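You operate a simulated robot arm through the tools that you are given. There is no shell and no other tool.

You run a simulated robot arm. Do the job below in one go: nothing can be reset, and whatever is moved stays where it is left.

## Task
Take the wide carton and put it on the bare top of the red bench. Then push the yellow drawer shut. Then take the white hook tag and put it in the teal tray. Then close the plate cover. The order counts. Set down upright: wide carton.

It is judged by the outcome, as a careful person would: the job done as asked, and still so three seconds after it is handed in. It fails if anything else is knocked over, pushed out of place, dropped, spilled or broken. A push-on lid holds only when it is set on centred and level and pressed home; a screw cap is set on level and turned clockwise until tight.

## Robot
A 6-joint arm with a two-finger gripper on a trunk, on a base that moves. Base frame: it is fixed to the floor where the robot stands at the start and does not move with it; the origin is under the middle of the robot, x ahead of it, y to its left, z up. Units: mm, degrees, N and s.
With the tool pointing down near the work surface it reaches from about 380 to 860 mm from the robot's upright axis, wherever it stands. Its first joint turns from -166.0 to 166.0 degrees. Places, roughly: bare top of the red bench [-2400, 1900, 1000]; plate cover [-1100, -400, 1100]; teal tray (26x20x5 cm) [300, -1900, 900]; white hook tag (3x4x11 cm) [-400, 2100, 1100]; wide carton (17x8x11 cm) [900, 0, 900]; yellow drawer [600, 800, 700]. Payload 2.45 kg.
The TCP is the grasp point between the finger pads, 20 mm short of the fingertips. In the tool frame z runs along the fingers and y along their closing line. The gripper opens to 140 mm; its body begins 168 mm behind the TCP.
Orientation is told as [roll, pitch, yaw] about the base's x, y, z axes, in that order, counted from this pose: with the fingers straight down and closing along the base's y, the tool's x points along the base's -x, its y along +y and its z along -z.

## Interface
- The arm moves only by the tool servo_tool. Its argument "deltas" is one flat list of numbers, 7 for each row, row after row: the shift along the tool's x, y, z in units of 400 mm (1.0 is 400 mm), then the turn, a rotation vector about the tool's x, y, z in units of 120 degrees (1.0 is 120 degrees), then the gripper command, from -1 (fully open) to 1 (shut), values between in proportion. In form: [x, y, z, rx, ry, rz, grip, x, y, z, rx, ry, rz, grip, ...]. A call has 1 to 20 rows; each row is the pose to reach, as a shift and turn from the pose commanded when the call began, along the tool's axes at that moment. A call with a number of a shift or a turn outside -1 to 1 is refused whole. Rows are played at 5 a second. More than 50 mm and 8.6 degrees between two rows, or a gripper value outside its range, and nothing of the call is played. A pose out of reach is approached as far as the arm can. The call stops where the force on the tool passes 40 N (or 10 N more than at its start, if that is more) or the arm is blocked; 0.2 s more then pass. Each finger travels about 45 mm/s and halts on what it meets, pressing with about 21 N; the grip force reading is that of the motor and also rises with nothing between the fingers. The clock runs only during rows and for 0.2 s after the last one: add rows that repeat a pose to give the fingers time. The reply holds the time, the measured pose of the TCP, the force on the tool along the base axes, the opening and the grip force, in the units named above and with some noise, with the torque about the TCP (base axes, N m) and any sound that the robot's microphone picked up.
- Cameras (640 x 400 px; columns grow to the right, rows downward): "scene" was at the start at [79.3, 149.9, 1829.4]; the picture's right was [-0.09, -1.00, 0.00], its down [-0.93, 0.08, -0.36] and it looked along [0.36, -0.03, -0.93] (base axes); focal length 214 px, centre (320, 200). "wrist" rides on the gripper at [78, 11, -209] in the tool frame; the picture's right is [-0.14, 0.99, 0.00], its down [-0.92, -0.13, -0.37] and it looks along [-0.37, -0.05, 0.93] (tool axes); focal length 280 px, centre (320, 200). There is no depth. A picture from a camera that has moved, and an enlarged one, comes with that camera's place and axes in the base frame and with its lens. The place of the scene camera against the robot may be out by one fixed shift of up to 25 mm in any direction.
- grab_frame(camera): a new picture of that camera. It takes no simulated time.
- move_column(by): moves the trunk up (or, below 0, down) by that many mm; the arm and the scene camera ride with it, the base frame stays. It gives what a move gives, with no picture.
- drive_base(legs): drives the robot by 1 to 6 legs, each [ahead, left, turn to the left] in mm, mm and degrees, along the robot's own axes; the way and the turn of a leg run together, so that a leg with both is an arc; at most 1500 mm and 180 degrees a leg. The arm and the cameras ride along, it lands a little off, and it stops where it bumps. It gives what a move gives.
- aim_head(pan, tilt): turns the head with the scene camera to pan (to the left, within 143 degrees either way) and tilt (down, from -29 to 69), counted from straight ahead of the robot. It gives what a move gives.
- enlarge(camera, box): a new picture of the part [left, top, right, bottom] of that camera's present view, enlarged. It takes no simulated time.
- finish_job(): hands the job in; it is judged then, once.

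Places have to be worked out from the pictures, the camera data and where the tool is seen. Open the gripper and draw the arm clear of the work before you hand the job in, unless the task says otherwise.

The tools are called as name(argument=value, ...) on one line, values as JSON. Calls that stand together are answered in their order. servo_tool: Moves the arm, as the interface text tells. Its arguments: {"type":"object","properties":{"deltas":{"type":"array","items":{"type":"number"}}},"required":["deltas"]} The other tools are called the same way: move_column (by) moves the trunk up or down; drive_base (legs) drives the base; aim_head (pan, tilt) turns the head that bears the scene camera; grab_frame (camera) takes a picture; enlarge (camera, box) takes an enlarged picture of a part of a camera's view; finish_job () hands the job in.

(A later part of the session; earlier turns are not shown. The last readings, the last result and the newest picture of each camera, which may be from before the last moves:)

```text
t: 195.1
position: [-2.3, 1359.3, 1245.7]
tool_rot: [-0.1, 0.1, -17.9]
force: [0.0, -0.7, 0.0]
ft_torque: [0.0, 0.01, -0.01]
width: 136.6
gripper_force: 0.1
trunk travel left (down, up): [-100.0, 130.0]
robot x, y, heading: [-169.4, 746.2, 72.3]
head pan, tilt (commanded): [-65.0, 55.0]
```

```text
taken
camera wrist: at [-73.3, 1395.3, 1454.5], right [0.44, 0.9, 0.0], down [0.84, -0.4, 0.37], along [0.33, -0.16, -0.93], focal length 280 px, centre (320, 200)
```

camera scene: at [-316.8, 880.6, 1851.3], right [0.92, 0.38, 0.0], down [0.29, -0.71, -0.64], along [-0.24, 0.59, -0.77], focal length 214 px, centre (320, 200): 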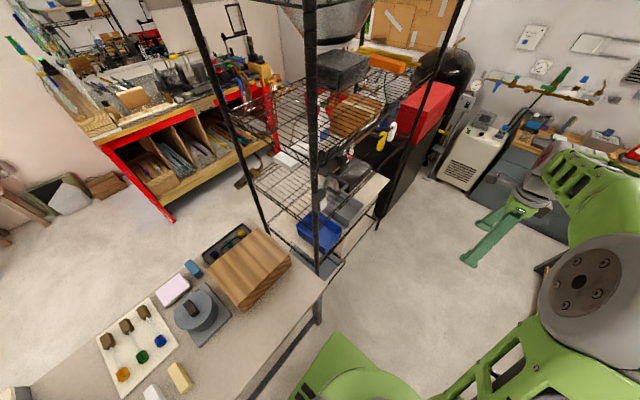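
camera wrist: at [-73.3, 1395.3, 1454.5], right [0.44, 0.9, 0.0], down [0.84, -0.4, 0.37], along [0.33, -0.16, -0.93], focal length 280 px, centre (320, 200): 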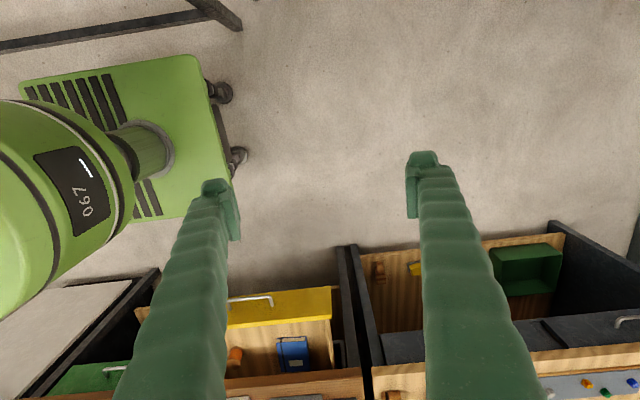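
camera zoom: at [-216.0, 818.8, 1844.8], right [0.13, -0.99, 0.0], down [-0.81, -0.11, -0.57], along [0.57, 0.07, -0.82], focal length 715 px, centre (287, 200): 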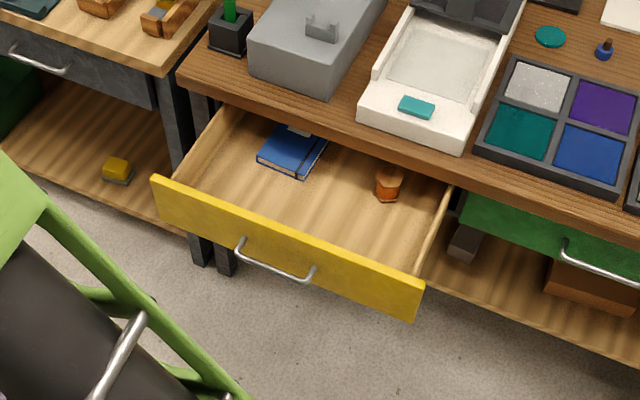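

The panel's top edge triangulates to about n = 200, z ≈ 735–760, spanning t = 734–1284, with the handle in the middle. I back the base 120 mm for better arm reach, then swing the arm round to the right with the gripper closed.

drive_base(legs=[[-120, 0, 0]])

servo_tool(deltas=[-0.112, -0.02, 0, 0, 0, 0, -0.5, -0.224, -0.03, 0, 0, 0, 0, 0, -0.336, -0.05, 0, 0, 0, 0, 0.5, -0.447, -0.075, 0, 0, 0, 0, 1, -0.559, -0.105, 0, 0, 0, 0, 1, -0.671, -0.145, 0, 0, 0, 0, 1, -0.7825, -0.1875, 0, 0, 0, 0, 1])

```text
t: 196.3
position: [-38.7, 1243.9, 1247.1]
tool_rot: [-0.1, 0.1, -17.9]
force: [-0.9, -0.2, -0.1]
ft_torque: [0.08, 0.0, 0.01]
width: 136.5
gripper_force: 0.1
trunk travel left (down, up): [-100.0, 130.0]
robot x, y, heading: [-211.7, 629.0, 72.4]
head pan, tilt (commanded): [-65.0, 55.0]
```

```text
t: 197.9
position: [235.2, 1076.1, 1244.0]
tool_rot: [-0.1, 0.2, -17.8]
force: [-0.3, -0.1, 1.1]
ft_torque: [0.0, 0.06, -0.01]
width: 0.0
gripper_force: 2.3
trunk travel left (down, up): [-100.0, 130.0]
robot x, y, heading: [-208.5, 630.5, 72.3]
head pan, tilt (commanded): [-65.0, 55.0]
```

Arm follows. I continue the swing to a point in front of the drawer panel (n ≈ 80, t ≈ 900), still high.

servo_tool(deltas=[-0.09, -0.065, 0, 0, 0, 0, 1, -0.175, -0.135, 0, 0, 0, 0, 1, -0.255, -0.22, 0, 0, 0, 0, 1, -0.325, -0.31, 0, 0, 0, 0, 1, -0.385, -0.4, 0, 0, 0, 0, 1, -0.4425, -0.4925, 0, 0, 0, 0, 1])

grab_frame(camera="wrist")

grab_frame(camera="scene")

```text
t: 199.3
position: [345.8, 834.7, 1244.2]
tool_rot: [-0.1, 0.1, -17.8]
force: [0.0, -1.0, 0.4]
ft_torque: [0.02, 0.04, -0.02]
width: 0.0
gripper_force: 21.1
trunk travel left (down, up): [-100.0, 130.0]
robot x, y, heading: [-207.9, 630.1, 72.7]
head pan, tilt (commanded): [-65.0, 55.0]
```

```text
taken
camera wrist: at [275.7, 870.8, 1453.7], right [0.43, 0.9, 0.0], down [0.84, -0.4, 0.37], along [0.33, -0.16, -0.93], focal length 280 px, centre (320, 200)
```

wrist: 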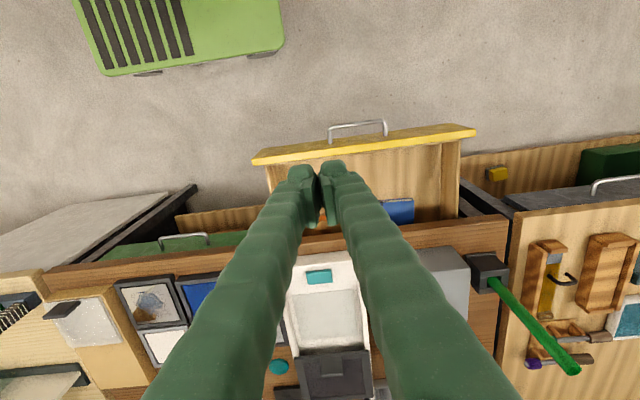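

```text
taken
camera scene: at [-251.8, 703.8, 1844.9], right [0.13, -0.99, 0.0], down [-0.81, -0.11, -0.57], along [0.57, 0.08, -0.82], focal length 214 px, centre (320, 200)
```

scene: 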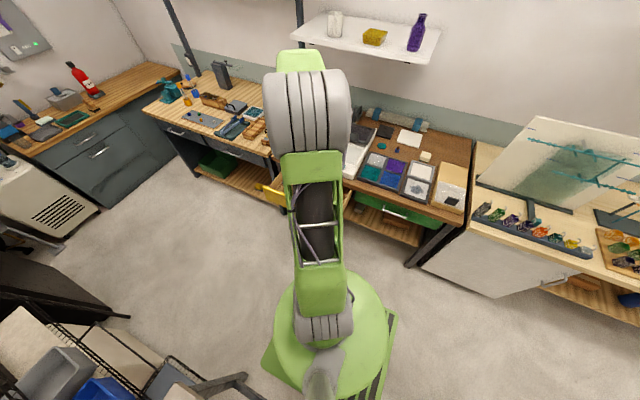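

The wrist camera sees the drawer from above now. I enlarge it to pin down the panel front and handle.

enlarge(camera="wrist", box=[230, 90, 500, 260])

```text
2.35 times, centred on (365, 175) of wrist
camera zoom: at [275.7, 870.8, 1453.7], right [0.43, 0.9, 0.0], down [0.84, -0.4, 0.37], along [0.33, -0.16, -0.93], focal length 660 px, centre (214, 259)
```

zoom: 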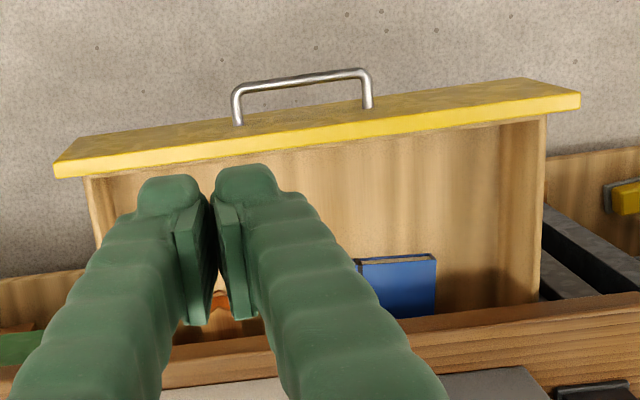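

The panel front is near n ≈ 142, z 660–790, handle between t = 921 and 1066. I check the closed green drawer next to it to see how far a shut drawer sits relative to the counter edge.

enlarge(camera="wrist", box=[60, 180, 320, 300])

enlarge(camera="wrist", box=[440, 130, 640, 290])

```text
2.46 times, centred on (190, 240) of wrist
camera zoom: at [275.7, 870.8, 1453.7], right [0.43, 0.9, 0.0], down [0.84, -0.4, 0.37], along [0.33, -0.16, -0.93], focal length 690 px, centre (640, 102)
```

zoom: 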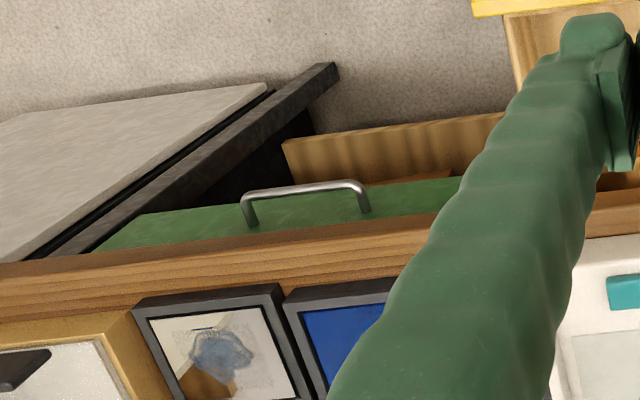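

```text
2.50 times, centred on (540, 210) of wrist
camera zoom: at [275.7, 870.8, 1453.7], right [0.43, 0.9, 0.0], down [0.84, -0.4, 0.37], along [0.33, -0.16, -0.93], focal length 701 px, centre (-230, 175)
```

zoom: 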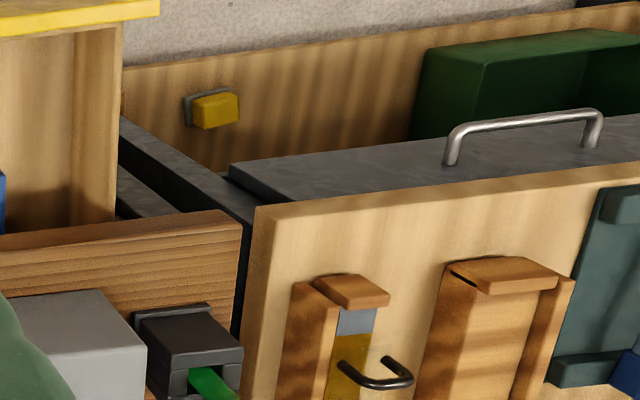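

A shut drawer's face sits about 35–40 mm behind the counter edge, so I must push with the fingertips tilted forward about 40°. I back the base another 120 mm, then lower the closed gripper in front of the panel at t ≈ 850, left of the handle.

drive_base(legs=[[-120, 0, 0]])

servo_tool(deltas=[0, 0.022, 0.1, 0, 0, 0, 1, 0, 0.044, 0.2, 0, 0, 0, 1, 0, 0.066, 0.3, 0, 0, 0, 1, 0, 0.088, 0.4, 0, 0, 0, 1, 0, 0.11, 0.5, 0, 0, 0, 1, 0, 0.132, 0.6, 0, 0, 0, 1, 0, 0.154, 0.7, 0, 0, 0, 1, 0, 0.175, 0.8, 0, 0, 0, 1, 0, 0.175, 0.86, 0, 0, 0, 1])

grab_frame(camera="wrist")

```text
t: 200.5
position: [311.3, 723.6, 1244.1]
tool_rot: [-0.1, 0.1, -17.7]
force: [-0.2, -1.0, 0.5]
ft_torque: [0.1, -0.06, 0.01]
width: 0.2
gripper_force: 20.6
trunk travel left (down, up): [-100.0, 130.0]
robot x, y, heading: [-242.9, 515.0, 72.5]
head pan, tilt (commanded): [-65.0, 55.0]
```

```text
t: 202.5
position: [330.8, 787.9, 898.1]
tool_rot: [-0.2, 0.0, -17.7]
force: [0.0, -0.2, -1.1]
ft_torque: [-0.03, 0.06, 0.0]
width: 0.0
gripper_force: 21.5
trunk travel left (down, up): [-100.0, 130.0]
robot x, y, heading: [-239.5, 517.3, 72.6]
head pan, tilt (commanded): [-65.0, 55.0]
```

```text
taken
camera wrist: at [259.3, 824.5, 1107.6], right [0.43, 0.9, 0.0], down [0.84, -0.4, 0.37], along [0.33, -0.16, -0.93], focal length 280 px, centre (320, 200)
```

wrist: 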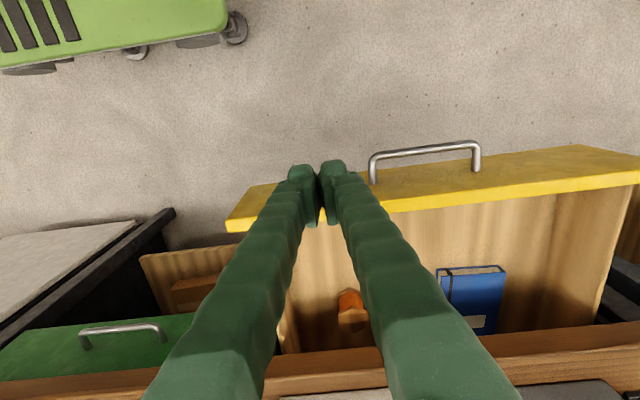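

TCP is at n = 80, t = 851, in front of the panel. I tilt the tool 40° so the fingertips point forward toward the drawer.

servo_tool(deltas=[0, 0, 0, 0, -0.0667, 0, 1, 0, 0, 0, 0, -0.1333, 0, 1, 0, 0, 0, 0, -0.2, 0, 1, 0, 0, 0, 0, -0.2667, 0, 1, 0, 0, 0, 0, -0.3333, 0, 1, 0, 0, 0, 0, -0.3333, 0, 1])

grab_frame(camera="wrist")

```text
t: 203.9
position: [331.4, 790.5, 901.0]
tool_rot: [-0.3, -39.9, -17.6]
force: [-0.1, 0.0, 0.4]
ft_torque: [-0.06, 0.01, -0.03]
width: 0.0
gripper_force: 21.0
trunk travel left (down, up): [-100.0, 130.0]
robot x, y, heading: [-244.2, 515.9, 72.5]
head pan, tilt (commanded): [-65.0, 55.0]
```

```text
taken
camera wrist: at [149.3, 861.7, 1010.4], right [0.4, 0.91, 0.09], down [0.41, -0.26, 0.87], along [0.82, -0.32, -0.48], focal length 280 px, centre (320, 200)
```

wrist: 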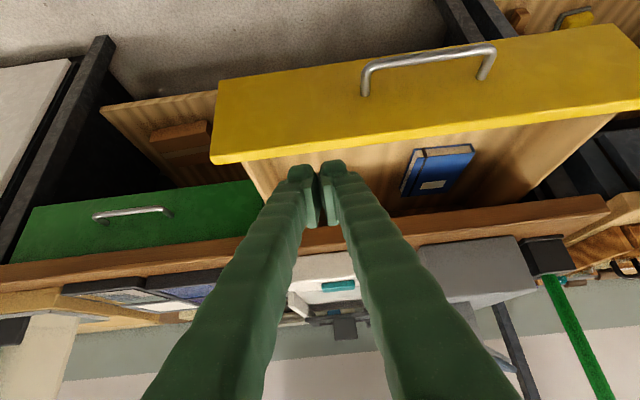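

The panel front is confirmed at n ≈ 134, z 664–800; the shut green drawer's face is at n ≈ 385. I lower the tilted gripper straight down to about z = 715, still in front of the panel.

servo_tool(deltas=[0.06, 0, 0.0714, 0, 0, 0, 1, 0.119, 0, 0.1428, 0, 0, 0, 1, 0.179, 0, 0.2142, 0, 0, 0, 1, 0.238, 0, 0.2856, 0, 0, 0, 1, 0.298, 0, 0.357, 0, 0, 0, 1])

grab_frame(camera="wrist")

```text
t: 205.1
position: [352.3, 805.3, 717.9]
tool_rot: [-1.9, -39.5, -16.9]
force: [-0.6, 0.0, -0.1]
ft_torque: [0.0, 0.03, 0.02]
width: 0.2
gripper_force: 20.6
out of reach, approached as far as the arm can: row 2, 3, 4, 5
trunk travel left (down, up): [-100.0, 130.0]
robot x, y, heading: [-243.5, 519.3, 72.8]
head pan, tilt (commanded): [-65.0, 55.0]
```

```text
taken
camera wrist: at [172.0, 879.8, 828.9], right [0.41, 0.91, 0.06], down [0.42, -0.25, 0.87], along [0.81, -0.33, -0.48], focal length 280 px, centre (320, 200)
```

wrist: 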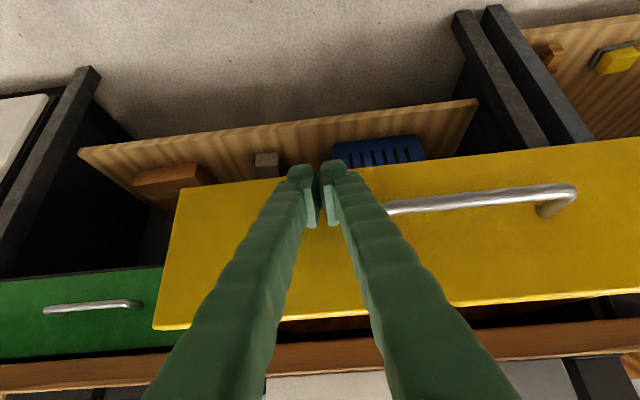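

It reached z ≈ 718 with n ≈ 92, t ≈ 874 (slightly limited by the fold of the arm); pushing outward brings it back in range. I start pushing forward slowly.

servo_tool(deltas=[-0.0193, 0, 0.016, 0, 0, 0, 1, -0.0385, 0, 0.0319, 0, 0, 0, 1, -0.0578, 0, 0.0479, 0, 0, 0, 1, -0.077, 0, 0.0638, 0, 0, 0, 1, -0.0963, 0, 0.0798, 0, 0, 0, 1, -0.1155, 0, 0.0957, 0, 0, 0, 1])

grab_frame(camera="wrist")

```text
t: 206.5
position: [408.1, 785.4, 718.3]
tool_rot: [-0.1, -39.9, -17.5]
force: [0.7, -0.6, 0.2]
ft_torque: [0.0, 0.04, -0.01]
width: 0.0
gripper_force: 21.2
out of reach, approached as far as the arm can: row 1
trunk travel left (down, up): [-100.0, 130.0]
robot x, y, heading: [-240.9, 513.3, 72.7]
head pan, tilt (commanded): [-65.0, 55.0]
```

```text
taken
camera wrist: at [225.3, 857.9, 828.2], right [0.4, 0.91, 0.09], down [0.41, -0.26, 0.87], along [0.82, -0.32, -0.48], focal length 280 px, centre (320, 200)
```

wrist: 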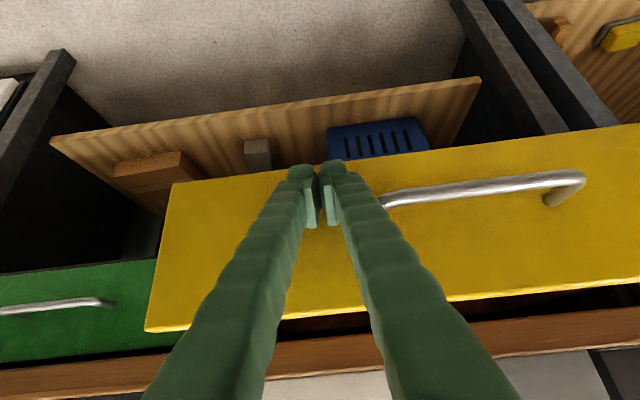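

The drawer is moving with almost no force. I keep pushing slowly, another 120 mm.

servo_tool(deltas=[-0.0153, 0, 0.0128, 0, 0, 0, 1, -0.0307, 0, 0.0257, 0, 0, 0, 1, -0.046, 0, 0.0385, 0, 0, 0, 1, -0.0614, 0, 0.0513, 0, 0, 0, 1, -0.0767, 0, 0.0641, 0, 0, 0, 1, -0.092, 0, 0.077, 0, 0, 0, 1, -0.1074, 0, 0.0898, 0, 0, 0, 1, -0.1227, 0, 0.1026, 0, 0, 0, 1, -0.1381, 0, 0.1155, 0, 0, 0, 1, -0.1534, 0, 0.1283, 0, 0, 0, 1, -0.1687, 0, 0.1411, 0, 0, 0, 1, -0.1841, 0, 0.154, 0, 0, 0, 1, -0.1994, 0, 0.1668, 0, 0, 0, 1, -0.2148, 0, 0.1796, 0, 0, 0, 1, -0.2301, 0, 0.1924, 0, 0, 0, 1])

grab_frame(camera="wrist")

grab_frame(camera="scene")

```text
t: 209.7
position: [521.1, 749.6, 717.5]
tool_rot: [-0.2, -39.9, -17.7]
force: [-0.2, 0.0, -0.6]
ft_torque: [0.01, -0.01, -0.02]
width: 0.0
gripper_force: 20.7
trunk travel left (down, up): [-100.0, 130.0]
robot x, y, heading: [-246.3, 518.6, 72.3]
head pan, tilt (commanded): [-65.0, 55.0]
```

```text
taken
camera wrist: at [339.0, 821.2, 827.6], right [0.4, 0.91, 0.09], down [0.41, -0.26, 0.87], along [0.82, -0.32, -0.48], focal length 280 px, centre (320, 200)
```

wrist: 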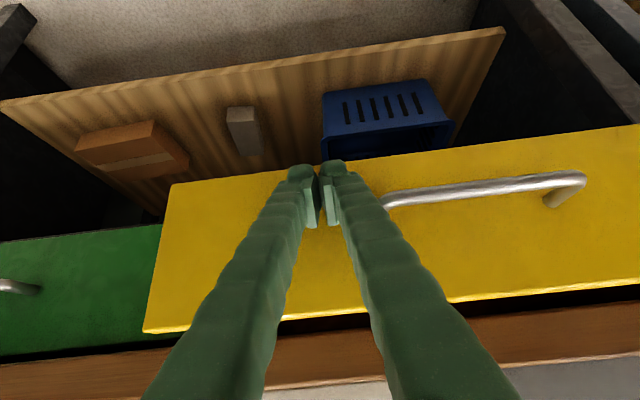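

```text
taken
camera scene: at [-287.3, 592.5, 1844.8], right [0.13, -0.99, 0.0], down [-0.81, -0.11, -0.57], along [0.57, 0.08, -0.82], focal length 214 px, centre (320, 200)
```

scene: 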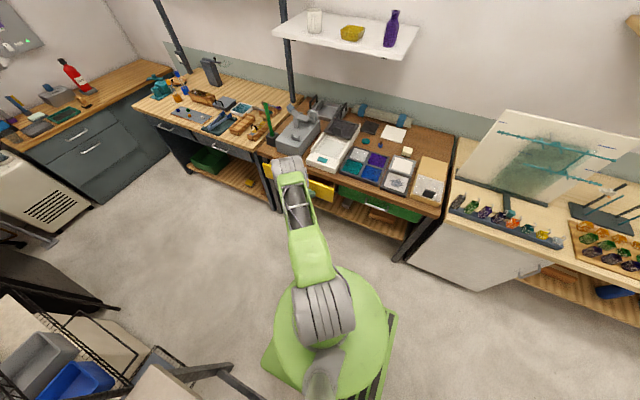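

Still free-moving; about 100 mm remain to the shut position. I continue pushing slowly.

servo_tool(deltas=[-0.0153, 0, 0.0128, 0, 0, 0, 1, -0.0307, 0, 0.0257, 0, 0, 0, 1, -0.046, 0, 0.0385, 0, 0, 0, 1, -0.0614, 0, 0.0513, 0, 0, 0, 1, -0.0767, 0, 0.0641, 0, 0, 0, 1, -0.092, 0, 0.077, 0, 0, 0, 1, -0.1074, 0, 0.0898, 0, 0, 0, 1, -0.1227, 0, 0.1026, 0, 0, 0, 1, -0.1381, 0, 0.1155, 0, 0, 0, 1, -0.1534, 0, 0.1283, 0, 0, 0, 1, -0.1687, 0, 0.1411, 0, 0, 0, 1])

grab_frame(camera="wrist")

```text
t: 212.1
position: [599.3, 724.0, 716.8]
tool_rot: [-0.3, -39.7, -17.5]
force: [-35.6, 4.0, 12.1]
ft_torque: [-0.13, -0.21, -0.27]
width: 6.0
gripper_force: 29.3
trunk travel left (down, up): [-100.0, 130.0]
robot x, y, heading: [-241.6, 516.1, 72.6]
head pan, tilt (commanded): [-65.0, 55.0]
```

```text
taken
camera wrist: at [417.1, 795.8, 828.0], right [0.4, 0.91, 0.08], down [0.41, -0.26, 0.87], along [0.82, -0.31, -0.48], focal length 280 px, centre (320, 200)
```

wrist: 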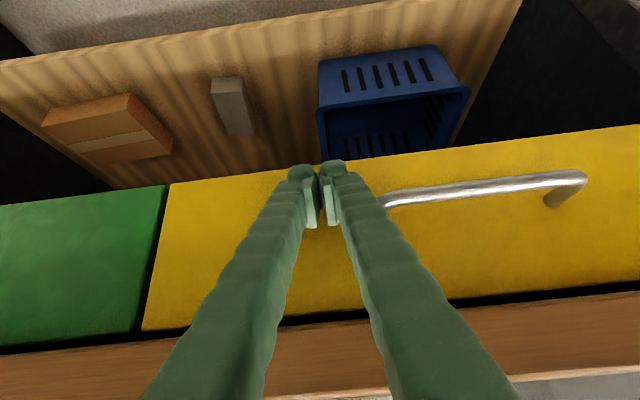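

The force rose to ~36 N and the yellow panel is now flush with the shut green drawer, so it is at its stop. I draw back and check that it stays shut.

servo_tool(deltas=[0.01, 0, -0.008, 0, 0, 0, 1, 0.03, 0, -0.025, 0, 0, 0, 1, 0.0767, 0, -0.0641, 0, 0, 0, 1, 0.1381, 0, -0.1155, 0, 0, 0, 1, 0.2, 0, -0.167, 0, 0, 0, 1, 0.27, 0, -0.2258, 0, 0, 0, 1])

grab_frame(camera="wrist")

```text
t: 213.5
position: [469.7, 765.4, 718.3]
tool_rot: [-0.1, -40.0, -17.5]
force: [-0.2, 0.3, 0.3]
ft_torque: [0.0, -0.01, 0.02]
width: 0.0
gripper_force: 29.2
trunk travel left (down, up): [-100.0, 130.0]
robot x, y, heading: [-241.0, 514.4, 72.4]
head pan, tilt (commanded): [-65.0, 55.0]
```

```text
taken
camera wrist: at [287.1, 836.7, 828.2], right [0.4, 0.91, 0.09], down [0.41, -0.26, 0.87], along [0.82, -0.32, -0.48], focal length 280 px, centre (320, 200)
```

wrist: 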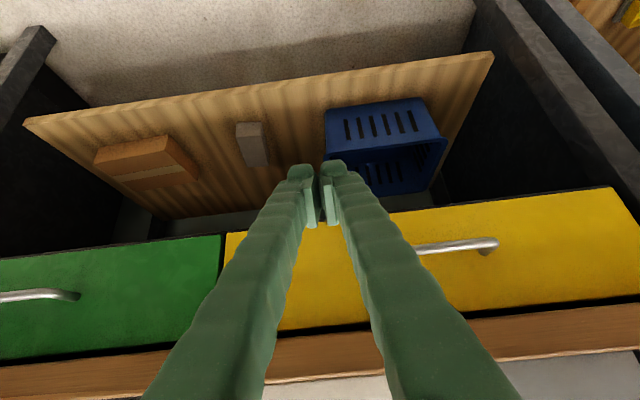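

The yellow drawer is shut, flush with the green one. I raise the arm clear, then bring the tool upright again.

servo_tool(deltas=[-0.069, 0, -0.0822, 0, 0, 0, 1, -0.137, 0, -0.1644, 0, 0, 0, 1, -0.206, 0, -0.2466, 0, 0, 0, 1, -0.275, 0, -0.3288, 0, 0, 0, 1, -0.344, 0, -0.411, 0, 0, 0, 1, -0.412, 0, -0.4932, 0, 0, 0, 1, -0.481, 0, -0.5754, 0, 0, 0, 1])

servo_tool(deltas=[0, 0, 0, 0, 0.0667, 0, 1, 0, 0, 0, 0, 0.1333, 0, 1, 0, 0, 0, 0, 0.2, 0, 1, 0, 0, 0, 0, 0.2667, 0, 1, 0, 0, 0, 0, 0.3333, 0, 1])

grab_frame(camera="scene")

```text
t: 215.1
position: [469.5, 767.2, 1017.5]
tool_rot: [-0.2, -39.9, -17.6]
force: [0.5, 0.2, -0.4]
ft_torque: [0.0, -0.01, 0.0]
width: 0.0
gripper_force: 29.5
trunk travel left (down, up): [-100.0, 130.0]
robot x, y, heading: [-244.2, 518.9, 73.0]
head pan, tilt (commanded): [-65.0, 55.0]
```

```text
t: 216.3
position: [472.0, 765.7, 1017.5]
tool_rot: [-0.1, 0.4, -17.8]
force: [0.7, 0.5, -0.4]
ft_torque: [0.01, 0.01, 0.02]
width: 0.1
gripper_force: 29.8
trunk travel left (down, up): [-100.0, 130.0]
robot x, y, heading: [-239.0, 512.4, 72.5]
head pan, tilt (commanded): [-65.0, 55.0]
```

```text
taken
camera scene: at [-286.5, 592.3, 1844.8], right [0.13, -0.99, 0.0], down [-0.81, -0.11, -0.57], along [0.57, 0.08, -0.82], focal length 214 px, centre (320, 200)
```

scene: 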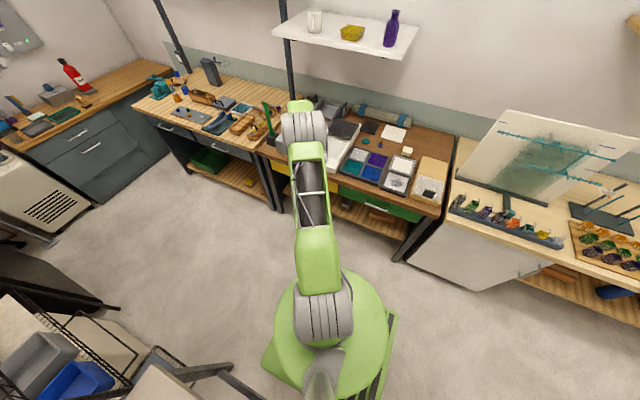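

Now the white hook tag: I look toward the rack ahead-left and enlarge the tags.

aim_head(pan=25, tilt=28)

grab_frame(camera="scene")

enlarge(camera="scene", box=[240, 120, 400, 280])

```text
t: 218.0
position: [470.3, 767.0, 1016.6]
tool_rot: [-0.3, 0.1, -17.7]
force: [-0.1, -1.3, 0.1]
ft_torque: [0.02, -0.01, -0.01]
width: 0.0
gripper_force: 29.7
trunk travel left (down, up): [-100.0, 130.0]
robot x, y, heading: [-241.5, 514.4, 72.8]
head pan, tilt (commanded): [25.0, 28.0]
```

```text
taken
camera scene: at [-371.0, 673.3, 1884.0], right [0.99, 0.13, 0.0], down [0.06, -0.47, -0.88], along [-0.12, 0.88, -0.47], focal length 214 px, centre (320, 200)
```

scene: 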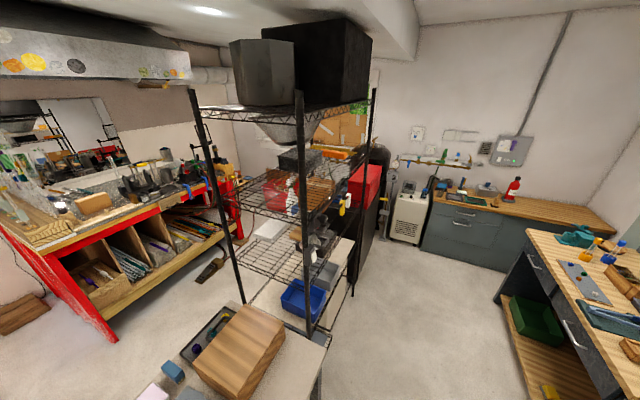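

```text
2.50 times, centred on (320, 200) of scene
camera zoom: at [-371.0, 673.3, 1884.0], right [0.99, 0.13, 0.0], down [0.06, -0.47, -0.88], along [-0.12, 0.88, -0.47], focal length 536 px, centre (320, 200)
```

zoom: 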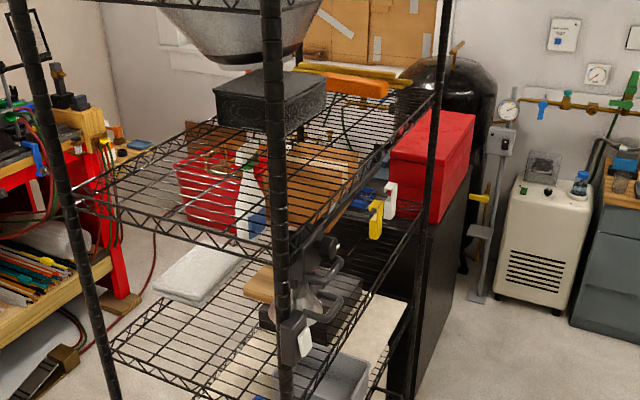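

The white tag hangs on the rack's front shelf edge beside a yellow one. I first bring the arm back up and toward the front so I can drive on safely.

servo_tool(deltas=[0, 0, -0.11, 0, 0, 0, 1, 0, 0, -0.22, 0, 0, 0, 1, 0, 0, -0.33, 0, 0, 0, 1, 0, 0, -0.45, 0, 0, 0, 1, 0, 0, -0.56, 0, 0, 0, 1, 0.11, 0.02, -0.56, 0, 0, 0, 1, 0.22, 0.04, -0.56, 0, 0, 0, 1, 0.33, 0.08, -0.56, 0, 0, 0, 1, 0.44, 0.13, -0.56, 0, 0, 0, 1, 0.55, 0.18, -0.56, 0, 0, 0, 1, 0.67, 0.23, -0.56, 0, 0, 0, 1, 0.79, 0.27, -0.56, 0, 0, 0, 1])

servo_tool(deltas=[0.112, 0.05, 0, 0, 0, 0, 1, 0.224, 0.09, 0, 0, 0, 0, 1, 0.336, 0.125, 0, 0, 0, 0, 1, 0.447, 0.15, 0, 0, 0, 0, 1, 0.559, 0.17, 0, 0, 0, 0, 1, 0.671, 0.18, 0, 0, 0, 0, 1, 0.7825, 0.1875, 0, 0, 0, 0, 1])

```text
refused: row 11 steps farther than a row can; nothing moved
```

```text
t: 219.6
position: [193.5, 933.8, 1018.3]
tool_rot: [-0.1, 0.2, -17.8]
force: [-0.3, 0.4, -0.4]
ft_torque: [-0.03, -0.02, 0.02]
width: 0.0
gripper_force: 28.9
trunk travel left (down, up): [-100.0, 130.0]
robot x, y, heading: [-242.8, 517.0, 72.5]
head pan, tilt (commanded): [25.0, 28.0]
```

The first call was refused but the second ran fine (arm now clear of the counter at z ≈ 1018). I raise it and bring it to the front.

servo_tool(deltas=[0, 0, -0.115, 0, 0, 0, 1, 0, 0, -0.23, 0, 0, 0, 1, 0, 0, -0.345, 0, 0, 0, 1, 0, 0, -0.46, 0, 0, 0, 1, 0, 0, -0.5675, 0, 0, 0, 1, 0.1, 0.05, -0.5675, 0, 0, 0, 1, 0.2, 0.1, -0.5675, 0, 0, 0, 1, 0.3, 0.15, -0.5675, 0, 0, 0, 1, 0.41, 0.19, -0.5675, 0, 0, 0, 1, 0.52, 0.22, -0.5675, 0, 0, 0, 1, 0.62, 0.245, -0.5675, 0, 0, 0, 1, 0.725, 0.2625, -0.5675, 0, 0, 0, 1])

drive_base(legs=[[800, 0, 0]])

aim_head(pan=50, tilt=35)

grab_frame(camera="scene")

```text
t: 222.2
position: [-48.4, 1122.9, 1243.0]
tool_rot: [0.0, 0.1, -17.7]
force: [0.1, 0.3, 0.3]
ft_torque: [-0.02, 0.0, 0.02]
width: 0.0
gripper_force: 29.8
trunk travel left (down, up): [-100.0, 130.0]
robot x, y, heading: [-241.7, 515.0, 72.6]
head pan, tilt (commanded): [25.0, 28.0]
```

```text
t: 226.4
position: [190.5, 1883.6, 1244.0]
tool_rot: [-0.2, 0.0, -17.7]
force: [0.4, -0.2, -0.4]
ft_torque: [-0.03, -0.01, 0.03]
width: 0.0
gripper_force: 29.7
trunk travel left (down, up): [-100.0, 130.0]
robot x, y, heading: [-4.6, 1278.3, 72.6]
head pan, tilt (commanded): [25.0, 28.0]
```

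```text
t: 227.3
position: [190.0, 1884.3, 1242.9]
tool_rot: [-0.1, 0.0, -17.7]
force: [-0.6, -1.2, 0.0]
ft_torque: [-0.02, -0.03, -0.01]
width: 0.2
gripper_force: 29.1
trunk travel left (down, up): [-100.0, 130.0]
robot x, y, heading: [-1.2, 1280.4, 72.8]
head pan, tilt (commanded): [50.0, 35.0]
```

```text
taken
camera scene: at [-168.5, 1418.1, 1873.1], right [0.84, 0.54, 0.0], down [0.31, -0.48, -0.82], along [-0.44, 0.69, -0.57], focal length 214 px, centre (320, 200)
```

scene: 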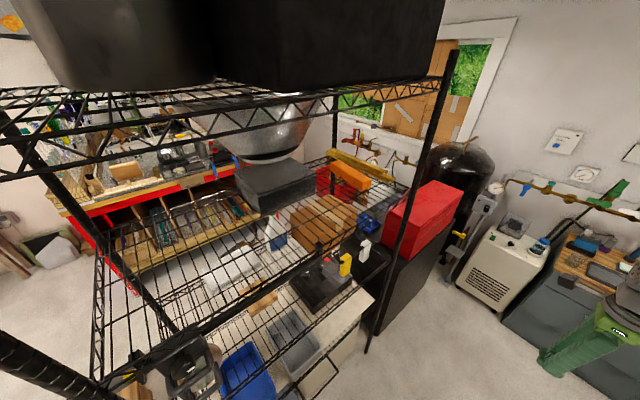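

The tags are close now. I enlarge them.

enlarge(camera="scene", box=[300, 190, 420, 310])

enlarge(camera="scene", box=[100, 160, 460, 400])

```text
3.33 times, centred on (360, 250) of scene
camera zoom: at [-168.5, 1418.1, 1873.1], right [0.84, 0.54, 0.0], down [0.31, -0.48, -0.82], along [-0.44, 0.69, -0.57], focal length 715 px, centre (187, 33)
```

zoom: 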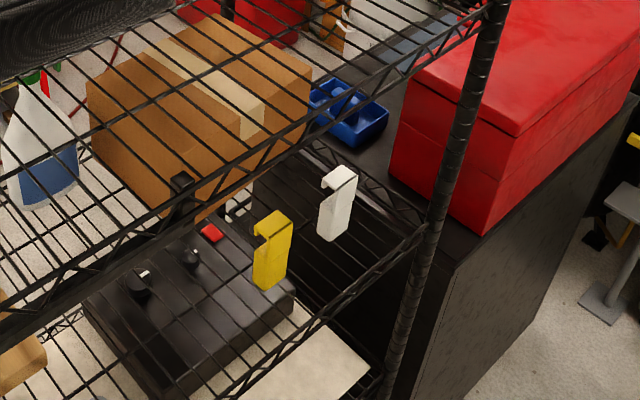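

```text
1.67 times, centred on (280, 280) of scene
camera zoom: at [-168.5, 1418.1, 1873.1], right [0.84, 0.54, 0.0], down [0.31, -0.48, -0.82], along [-0.44, 0.69, -0.57], focal length 358 px, centre (387, 67)
```

zoom: 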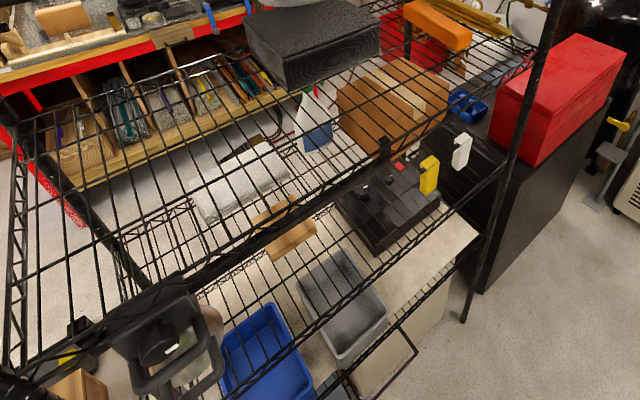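

The tags seem to hang inside the rack between two wire shelves. I drive on about 500 mm to look at them more squarely.

drive_base(legs=[[560, 0, 0]])

aim_head(pan=85, tilt=45)

grab_frame(camera="scene")

enlarge(camera="scene", box=[220, 100, 420, 300])

```text
t: 230.5
position: [363.6, 2413.2, 1243.6]
tool_rot: [-0.2, 0.2, -18.1]
force: [0.2, -0.3, 0.1]
ft_torque: [-0.03, -0.01, -0.02]
width: 0.0
gripper_force: 29.3
trunk travel left (down, up): [-100.0, 130.0]
robot x, y, heading: [162.7, 1810.4, 72.1]
head pan, tilt (commanded): [50.0, 35.0]
```

```text
t: 231.6
position: [363.5, 2412.1, 1243.9]
tool_rot: [0.0, 0.1, -18.1]
force: [0.2, 0.5, -0.3]
ft_torque: [0.0, 0.0, 0.01]
width: 0.0
gripper_force: 29.7
trunk travel left (down, up): [-100.0, 130.0]
robot x, y, heading: [164.3, 1808.9, 72.2]
head pan, tilt (commanded): [85.0, 45.0]
```

```text
taken
camera scene: at [-27.1, 1907.7, 1858.3], right [0.39, 0.92, 0.0], down [0.65, -0.28, -0.71], along [-0.65, 0.28, -0.71], focal length 214 px, centre (320, 200)
```

scene: 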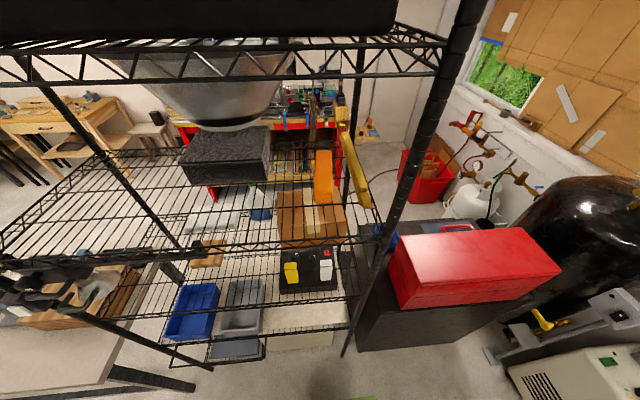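

```text
2.00 times, centred on (320, 200) of scene
camera zoom: at [-27.1, 1907.7, 1858.3], right [0.39, 0.92, 0.0], down [0.65, -0.28, -0.71], along [-0.65, 0.28, -0.71], focal length 429 px, centre (320, 200)
```

zoom: 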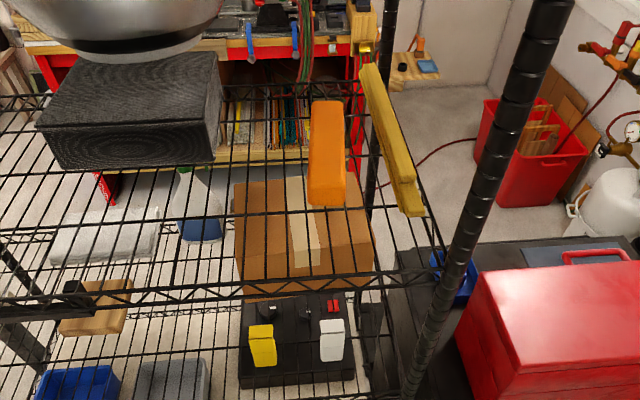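

I zoom in tighter on the tags to see what they hang from.

enlarge(camera="scene", box=[275, 240, 345, 300])

aim_head(pan=60, tilt=50)

grab_frame(camera="scene")

```text
6.67 times, centred on (310, 270) of scene
camera zoom: at [-27.1, 1907.7, 1858.3], right [0.39, 0.92, 0.0], down [0.65, -0.28, -0.71], along [-0.65, 0.28, -0.71], focal length 1430 px, centre (387, -267)
```

zoom: 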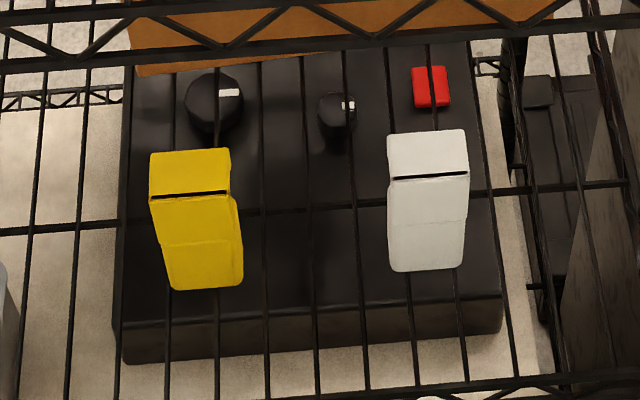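

```text
t: 232.4
position: [363.5, 2412.8, 1242.4]
tool_rot: [-0.1, 0.1, -18.2]
force: [-0.9, -0.3, 0.1]
ft_torque: [0.01, -0.03, -0.03]
width: 0.0
gripper_force: 29.1
trunk travel left (down, up): [-100.0, 130.0]
robot x, y, heading: [165.7, 1811.4, 72.3]
head pan, tilt (commanded): [60.0, 50.0]
```

```text
taken
camera scene: at [-4.0, 1933.2, 1851.3], right [0.74, 0.67, 0.0], down [0.51, -0.57, -0.64], along [-0.43, 0.48, -0.77], focal length 214 px, centre (320, 200)
```

scene: 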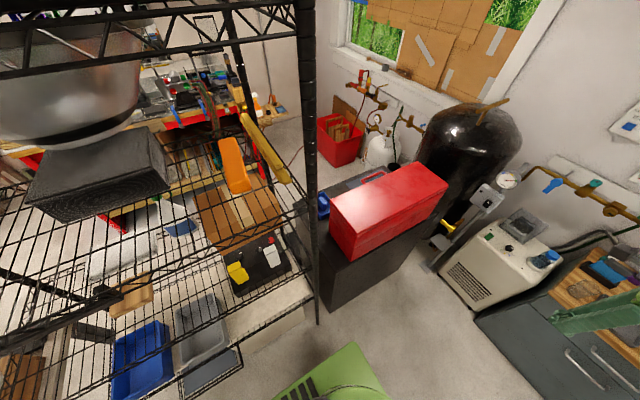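

The white tag stands out at about (-350, 2070), z 1095–1199, some 90 mm inside the rack front, between two shelves, so I must reach in with the tool tilted forward. I move the base away from the rack (right) for room and swing the arm round to the left.

drive_base(legs=[[0, -264, 0]])

servo_tool(deltas=[0.11, -0.01, 0, 0, 0, 0, 1, 0.22, -0.025, 0, 0, 0, 0, 1, 0.33, -0.045, 0, 0, 0, 0, 1, 0.44, -0.07, 0, 0, 0, 0, 1, 0.55, -0.1, 0, 0, 0, 0, 1, 0.65, -0.14, 0, 0, 0, 0, 1, 0.75, -0.185, 0, 0, 0, 0, 1, 0.85, -0.2375, 0, 0, 0, 0, 1])

```text
t: 235.3
position: [612.6, 2333.2, 1243.0]
tool_rot: [-0.1, 0.1, -18.3]
force: [0.5, -0.2, 0.5]
ft_torque: [0.01, 0.04, 0.02]
width: 0.1
gripper_force: 29.6
trunk travel left (down, up): [-100.0, 130.0]
robot x, y, heading: [417.7, 1728.1, 72.0]
head pan, tilt (commanded): [60.0, 50.0]
```

```text
t: 237.1
position: [260.8, 2347.3, 1243.5]
tool_rot: [-0.2, 0.0, -18.3]
force: [1.3, 0.2, 0.0]
ft_torque: [-0.03, -0.04, 0.03]
width: 0.0
gripper_force: 29.0
trunk travel left (down, up): [-100.0, 130.0]
robot x, y, heading: [414.8, 1729.9, 72.3]
head pan, tilt (commanded): [60.0, 50.0]
```

Continuing the swing to the left side at the same height.

servo_tool(deltas=[0.077, -0.069, 0, 0, 0, 0, 1, 0.154, -0.1375, 0, 0, 0, 0, 1, 0.231, -0.206, 0, 0, 0, 0, 1, 0.308, -0.275, 0, 0, 0, 0, 1, 0.385, -0.344, 0, 0, 0, 0, 1, 0.4625, -0.4125, 0, 0, 0, 0, 1, 0.51, -0.51, 0, 0, 0, 0, 1, 0.56, -0.61, 0, 0, 0, 0, 1, 0.605, -0.71, 0, 0, 0, 0, 1, 0.65, -0.81, 0, 0, 0, 0, 1, 0.69, -0.91, 0, 0, 0, 0, 1, 0.725, -1.0, 0, 0, 0, 0, 1])

aim_head(pan=80, tilt=40)

grab_frame(camera="scene")

grab_frame(camera="wrist")

```text
t: 239.7
position: [-138.1, 2060.0, 1245.2]
tool_rot: [-0.5, 0.2, -17.8]
force: [0.3, 0.0, 0.5]
ft_torque: [0.01, 0.02, 0.0]
width: 0.0
gripper_force: 28.9
trunk travel left (down, up): [-100.0, 130.0]
robot x, y, heading: [414.6, 1728.0, 71.9]
head pan, tilt (commanded): [60.0, 50.0]
```

```text
t: 240.6
position: [-137.0, 2060.6, 1245.4]
tool_rot: [-0.5, 0.2, -17.8]
force: [0.6, -0.5, -0.2]
ft_torque: [-0.01, 0.0, -0.02]
width: 0.0
gripper_force: 29.6
trunk travel left (down, up): [-100.0, 130.0]
robot x, y, heading: [412.8, 1729.5, 72.1]
head pan, tilt (commanded): [80.0, 40.0]
```

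```text
taken
camera scene: at [221.7, 1836.0, 1865.5], right [0.47, 0.88, 0.0], down [0.57, -0.3, -0.77], along [-0.68, 0.36, -0.64], focal length 214 px, centre (320, 200)
```

scene: 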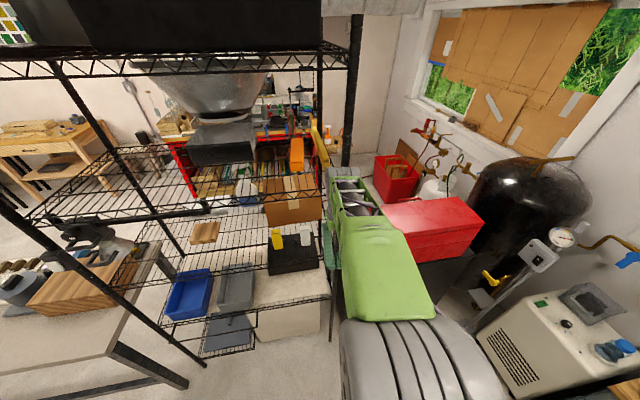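

```text
taken
camera wrist: at [-207.3, 2098.0, 1455.3], right [0.43, 0.9, -0.01], down [0.84, -0.4, 0.37], along [0.33, -0.17, -0.93], focal length 280 px, centre (320, 200)
```

wrist: 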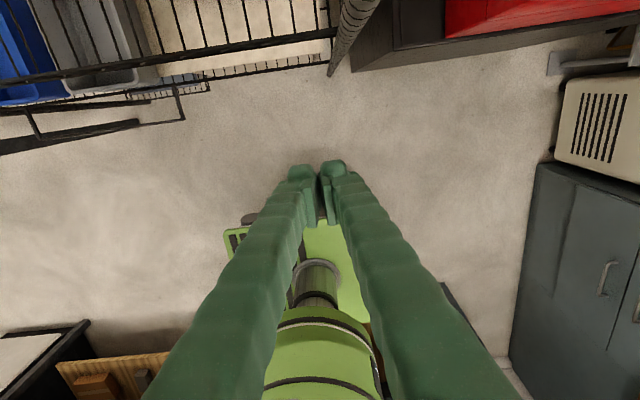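

I need a bit more room for tilting the tool, so I shift the base another 140 mm right, then tilt the tool 60° forward while extending toward the rack.

drive_base(legs=[[0, -140, 0]])

servo_tool(deltas=[0.0625, -0.018, 0, 0, 0.0625, 0, 1, 0.125, -0.036, 0, 0, 0.125, 0, 1, 0.1875, -0.054, 0, 0, 0.1875, 0, 1, 0.25, -0.0725, 0, 0, 0.25, 0, 1, 0.3125, -0.09, 0, 0, 0.3125, 0, 1, 0.375, -0.109, 0, 0, 0.375, 0, 1, 0.4375, -0.127, 0, 0, 0.4375, 0, 1, 0.5, -0.145, 0, 0, 0.5, 0, 1, 0.5, -0.145, 0, 0, 0.5, 0, 1])

grab_frame(camera="wrist")

```text
t: 242.4
position: [-4.3, 2017.5, 1245.7]
tool_rot: [-0.5, 0.2, -17.8]
force: [-1.1, 0.2, -0.2]
ft_torque: [0.01, 0.05, -0.03]
width: 0.0
gripper_force: 29.2
trunk travel left (down, up): [-100.0, 130.0]
robot x, y, heading: [545.1, 1687.2, 71.9]
head pan, tilt (commanded): [80.0, 40.0]
```

```text
t: 244.4
position: [-201.2, 1993.0, 1231.7]
tool_rot: [12.9, 53.2, 5.5]
force: [-1.3, 1.2, 1.2]
ft_torque: [-0.16, -0.22, 0.18]
width: 0.1
gripper_force: 29.5
out of reach, approached as far as the arm can: row 7, 8, 9
trunk travel left (down, up): [-100.0, 130.0]
robot x, y, heading: [545.2, 1684.5, 72.1]
head pan, tilt (commanded): [80.0, 40.0]
```

```text
taken
camera wrist: at [-81.7, 1969.8, 1419.1], right [0.17, 0.99, 0.02], down [0.83, -0.13, -0.54], along [-0.53, 0.11, -0.84], focal length 280 px, centre (320, 200)
```

wrist: 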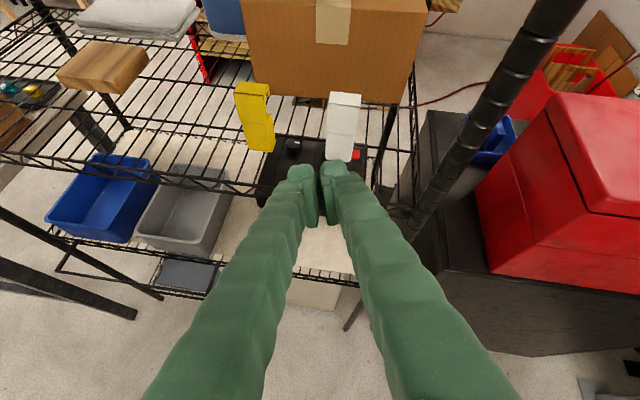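

The wrist camera now sees both tags close up (though the last part of the tilt was out of reach). I enlarge to see how the white tag hangs.

enlarge(camera="wrist", box=[220, 60, 420, 200])

enlarge(camera="wrist", box=[300, 80, 390, 170])

```text
2.86 times, centred on (320, 130) of wrist
camera zoom: at [-81.7, 1969.8, 1419.1], right [0.17, 0.99, 0.02], down [0.83, -0.13, -0.54], along [-0.53, 0.11, -0.84], focal length 801 px, centre (320, 400)
```

zoom: 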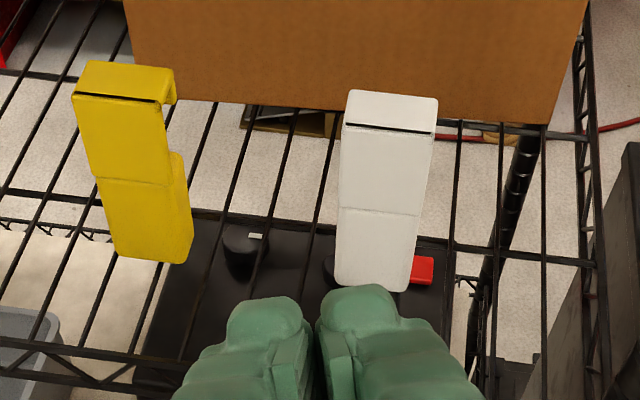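

```text
4.44 times, centred on (345, 125) of wrist
camera zoom: at [-81.7, 1969.8, 1419.1], right [0.17, 0.99, 0.02], down [0.83, -0.13, -0.54], along [-0.53, 0.11, -0.84], focal length 1246 px, centre (209, 533)
```

zoom: 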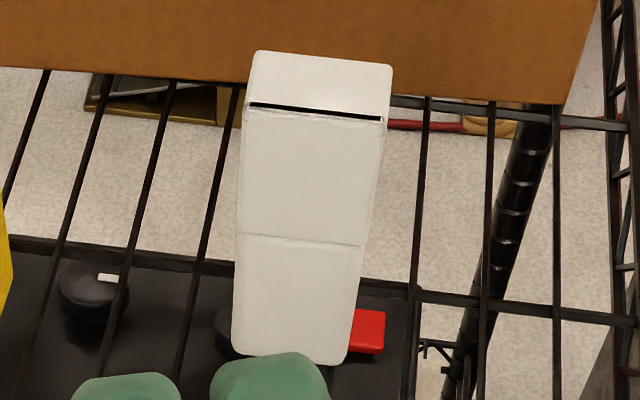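

The white tag simply stands on the lower wire shelf (base z ≈ 1107) at about n = -948, t = 1852. I send a neutral row to see where the arm really settles before planning the approach.

servo_tool(deltas=[0, 0, 0, 0, 0, 0, 1, 0, 0, 0, 0, 0, 0, 1])

```text
t: 245.0
position: [-207.3, 2009.7, 1245.6]
tool_rot: [-4.3, 56.9, -18.9]
force: [-0.5, -0.1, -1.0]
ft_torque: [0.0, -0.03, 0.01]
width: 0.0
gripper_force: 29.1
trunk travel left (down, up): [-100.0, 130.0]
robot x, y, heading: [544.9, 1684.9, 72.0]
head pan, tilt (commanded): [80.0, 40.0]
```

It is still converging toward the requested pose. I give it a few more rows.

servo_tool(deltas=[0, 0, 0, 0, 0, 0, 1, 0, 0, 0, 0, 0, 0, 1, 0, 0, 0, 0, 0, 0, 1, 0, 0, 0, 0, 0, 0, 1])

grab_frame(camera="wrist")

grab_frame(camera="scene")

```text
t: 246.0
position: [-207.1, 2008.7, 1243.9]
tool_rot: [-4.4, 56.9, -18.9]
force: [-1.0, 0.1, 0.2]
ft_torque: [0.04, -0.02, -0.01]
width: 0.0
gripper_force: 29.7
trunk travel left (down, up): [-100.0, 130.0]
robot x, y, heading: [544.8, 1687.2, 72.4]
head pan, tilt (commanded): [80.0, 40.0]
```

```text
taken
camera wrist: at [-75.1, 1993.7, 1424.4], right [0.33, 0.93, -0.16], down [0.74, -0.36, -0.56], along [-0.58, 0.07, -0.81], focal length 280 px, centre (320, 200)
```

wrist: 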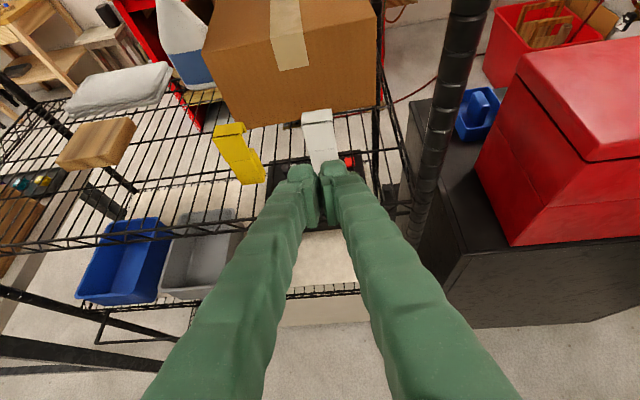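

```text
taken
camera scene: at [352.6, 1793.4, 1865.5], right [0.47, 0.88, 0.0], down [0.57, -0.3, -0.77], along [-0.68, 0.36, -0.64], focal length 214 px, centre (320, 200)
```

scene: 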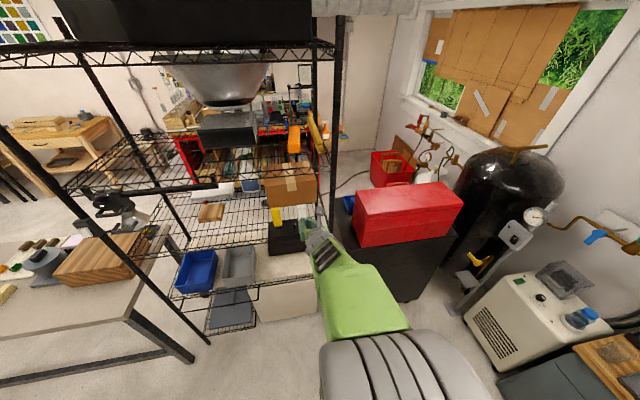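

The arm settled at tilt ≈ 57° with n = -798, t = 1855. I open the fingers to about 85 mm and advance to just in front of the white tag, correcting the small roll.

servo_tool(deltas=[-0.011, 0.001, 0.057, -0.007, 0, -0.0015, 0.4, -0.0215, 0.003, 0.114, -0.014, 0, -0.003, 0, -0.032, 0.004, 0.171, -0.021, 0, -0.0045, -0.214, -0.043, 0.0055, 0.2275, -0.0275, 0, -0.006, -0.214, -0.043, 0.0055, 0.2275, -0.0275, 0, -0.006, -0.214, -0.043, 0.0055, 0.2275, -0.0275, 0, -0.006, -0.214])

grab_frame(camera="wrist")

```text
t: 247.4
position: [-271.6, 2034.0, 1183.6]
tool_rot: [-0.8, 56.5, -17.5]
force: [-0.3, 0.9, 0.0]
ft_torque: [-0.01, 0.0, 0.01]
width: 85.0
gripper_force: 0.0
out of reach, approached as far as the arm can: row 4, 5, 6
trunk travel left (down, up): [-100.0, 130.0]
robot x, y, heading: [547.0, 1686.5, 72.1]
head pan, tilt (commanded): [80.0, 40.0]
```

```text
taken
camera wrist: at [-142.8, 2008.1, 1364.0], right [0.36, 0.92, -0.12], down [0.74, -0.36, -0.56], along [-0.57, 0.11, -0.82], focal length 280 px, centre (320, 200)
```

wrist: 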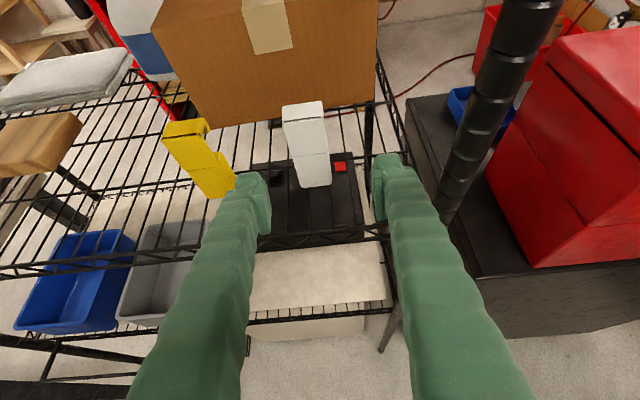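

The white tag is now between the open fingers in view. I enlarge it to fix its place precisely.

enlarge(camera="wrist", box=[260, 85, 380, 205])

```text
3.33 times, centred on (320, 145) of wrist
camera zoom: at [-142.8, 2008.1, 1364.0], right [0.36, 0.92, -0.12], down [0.74, -0.36, -0.56], along [-0.57, 0.11, -0.82], focal length 935 px, centre (320, 383)
```

zoom: 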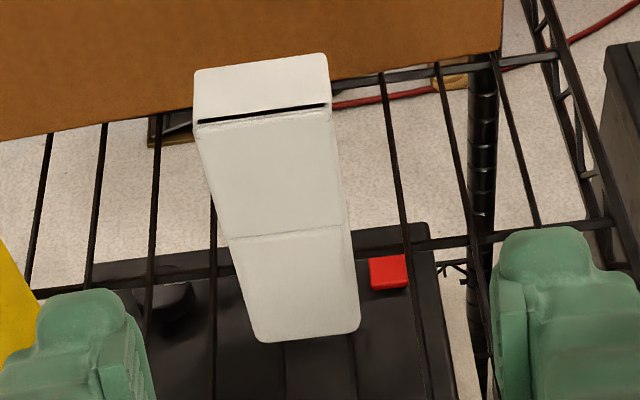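

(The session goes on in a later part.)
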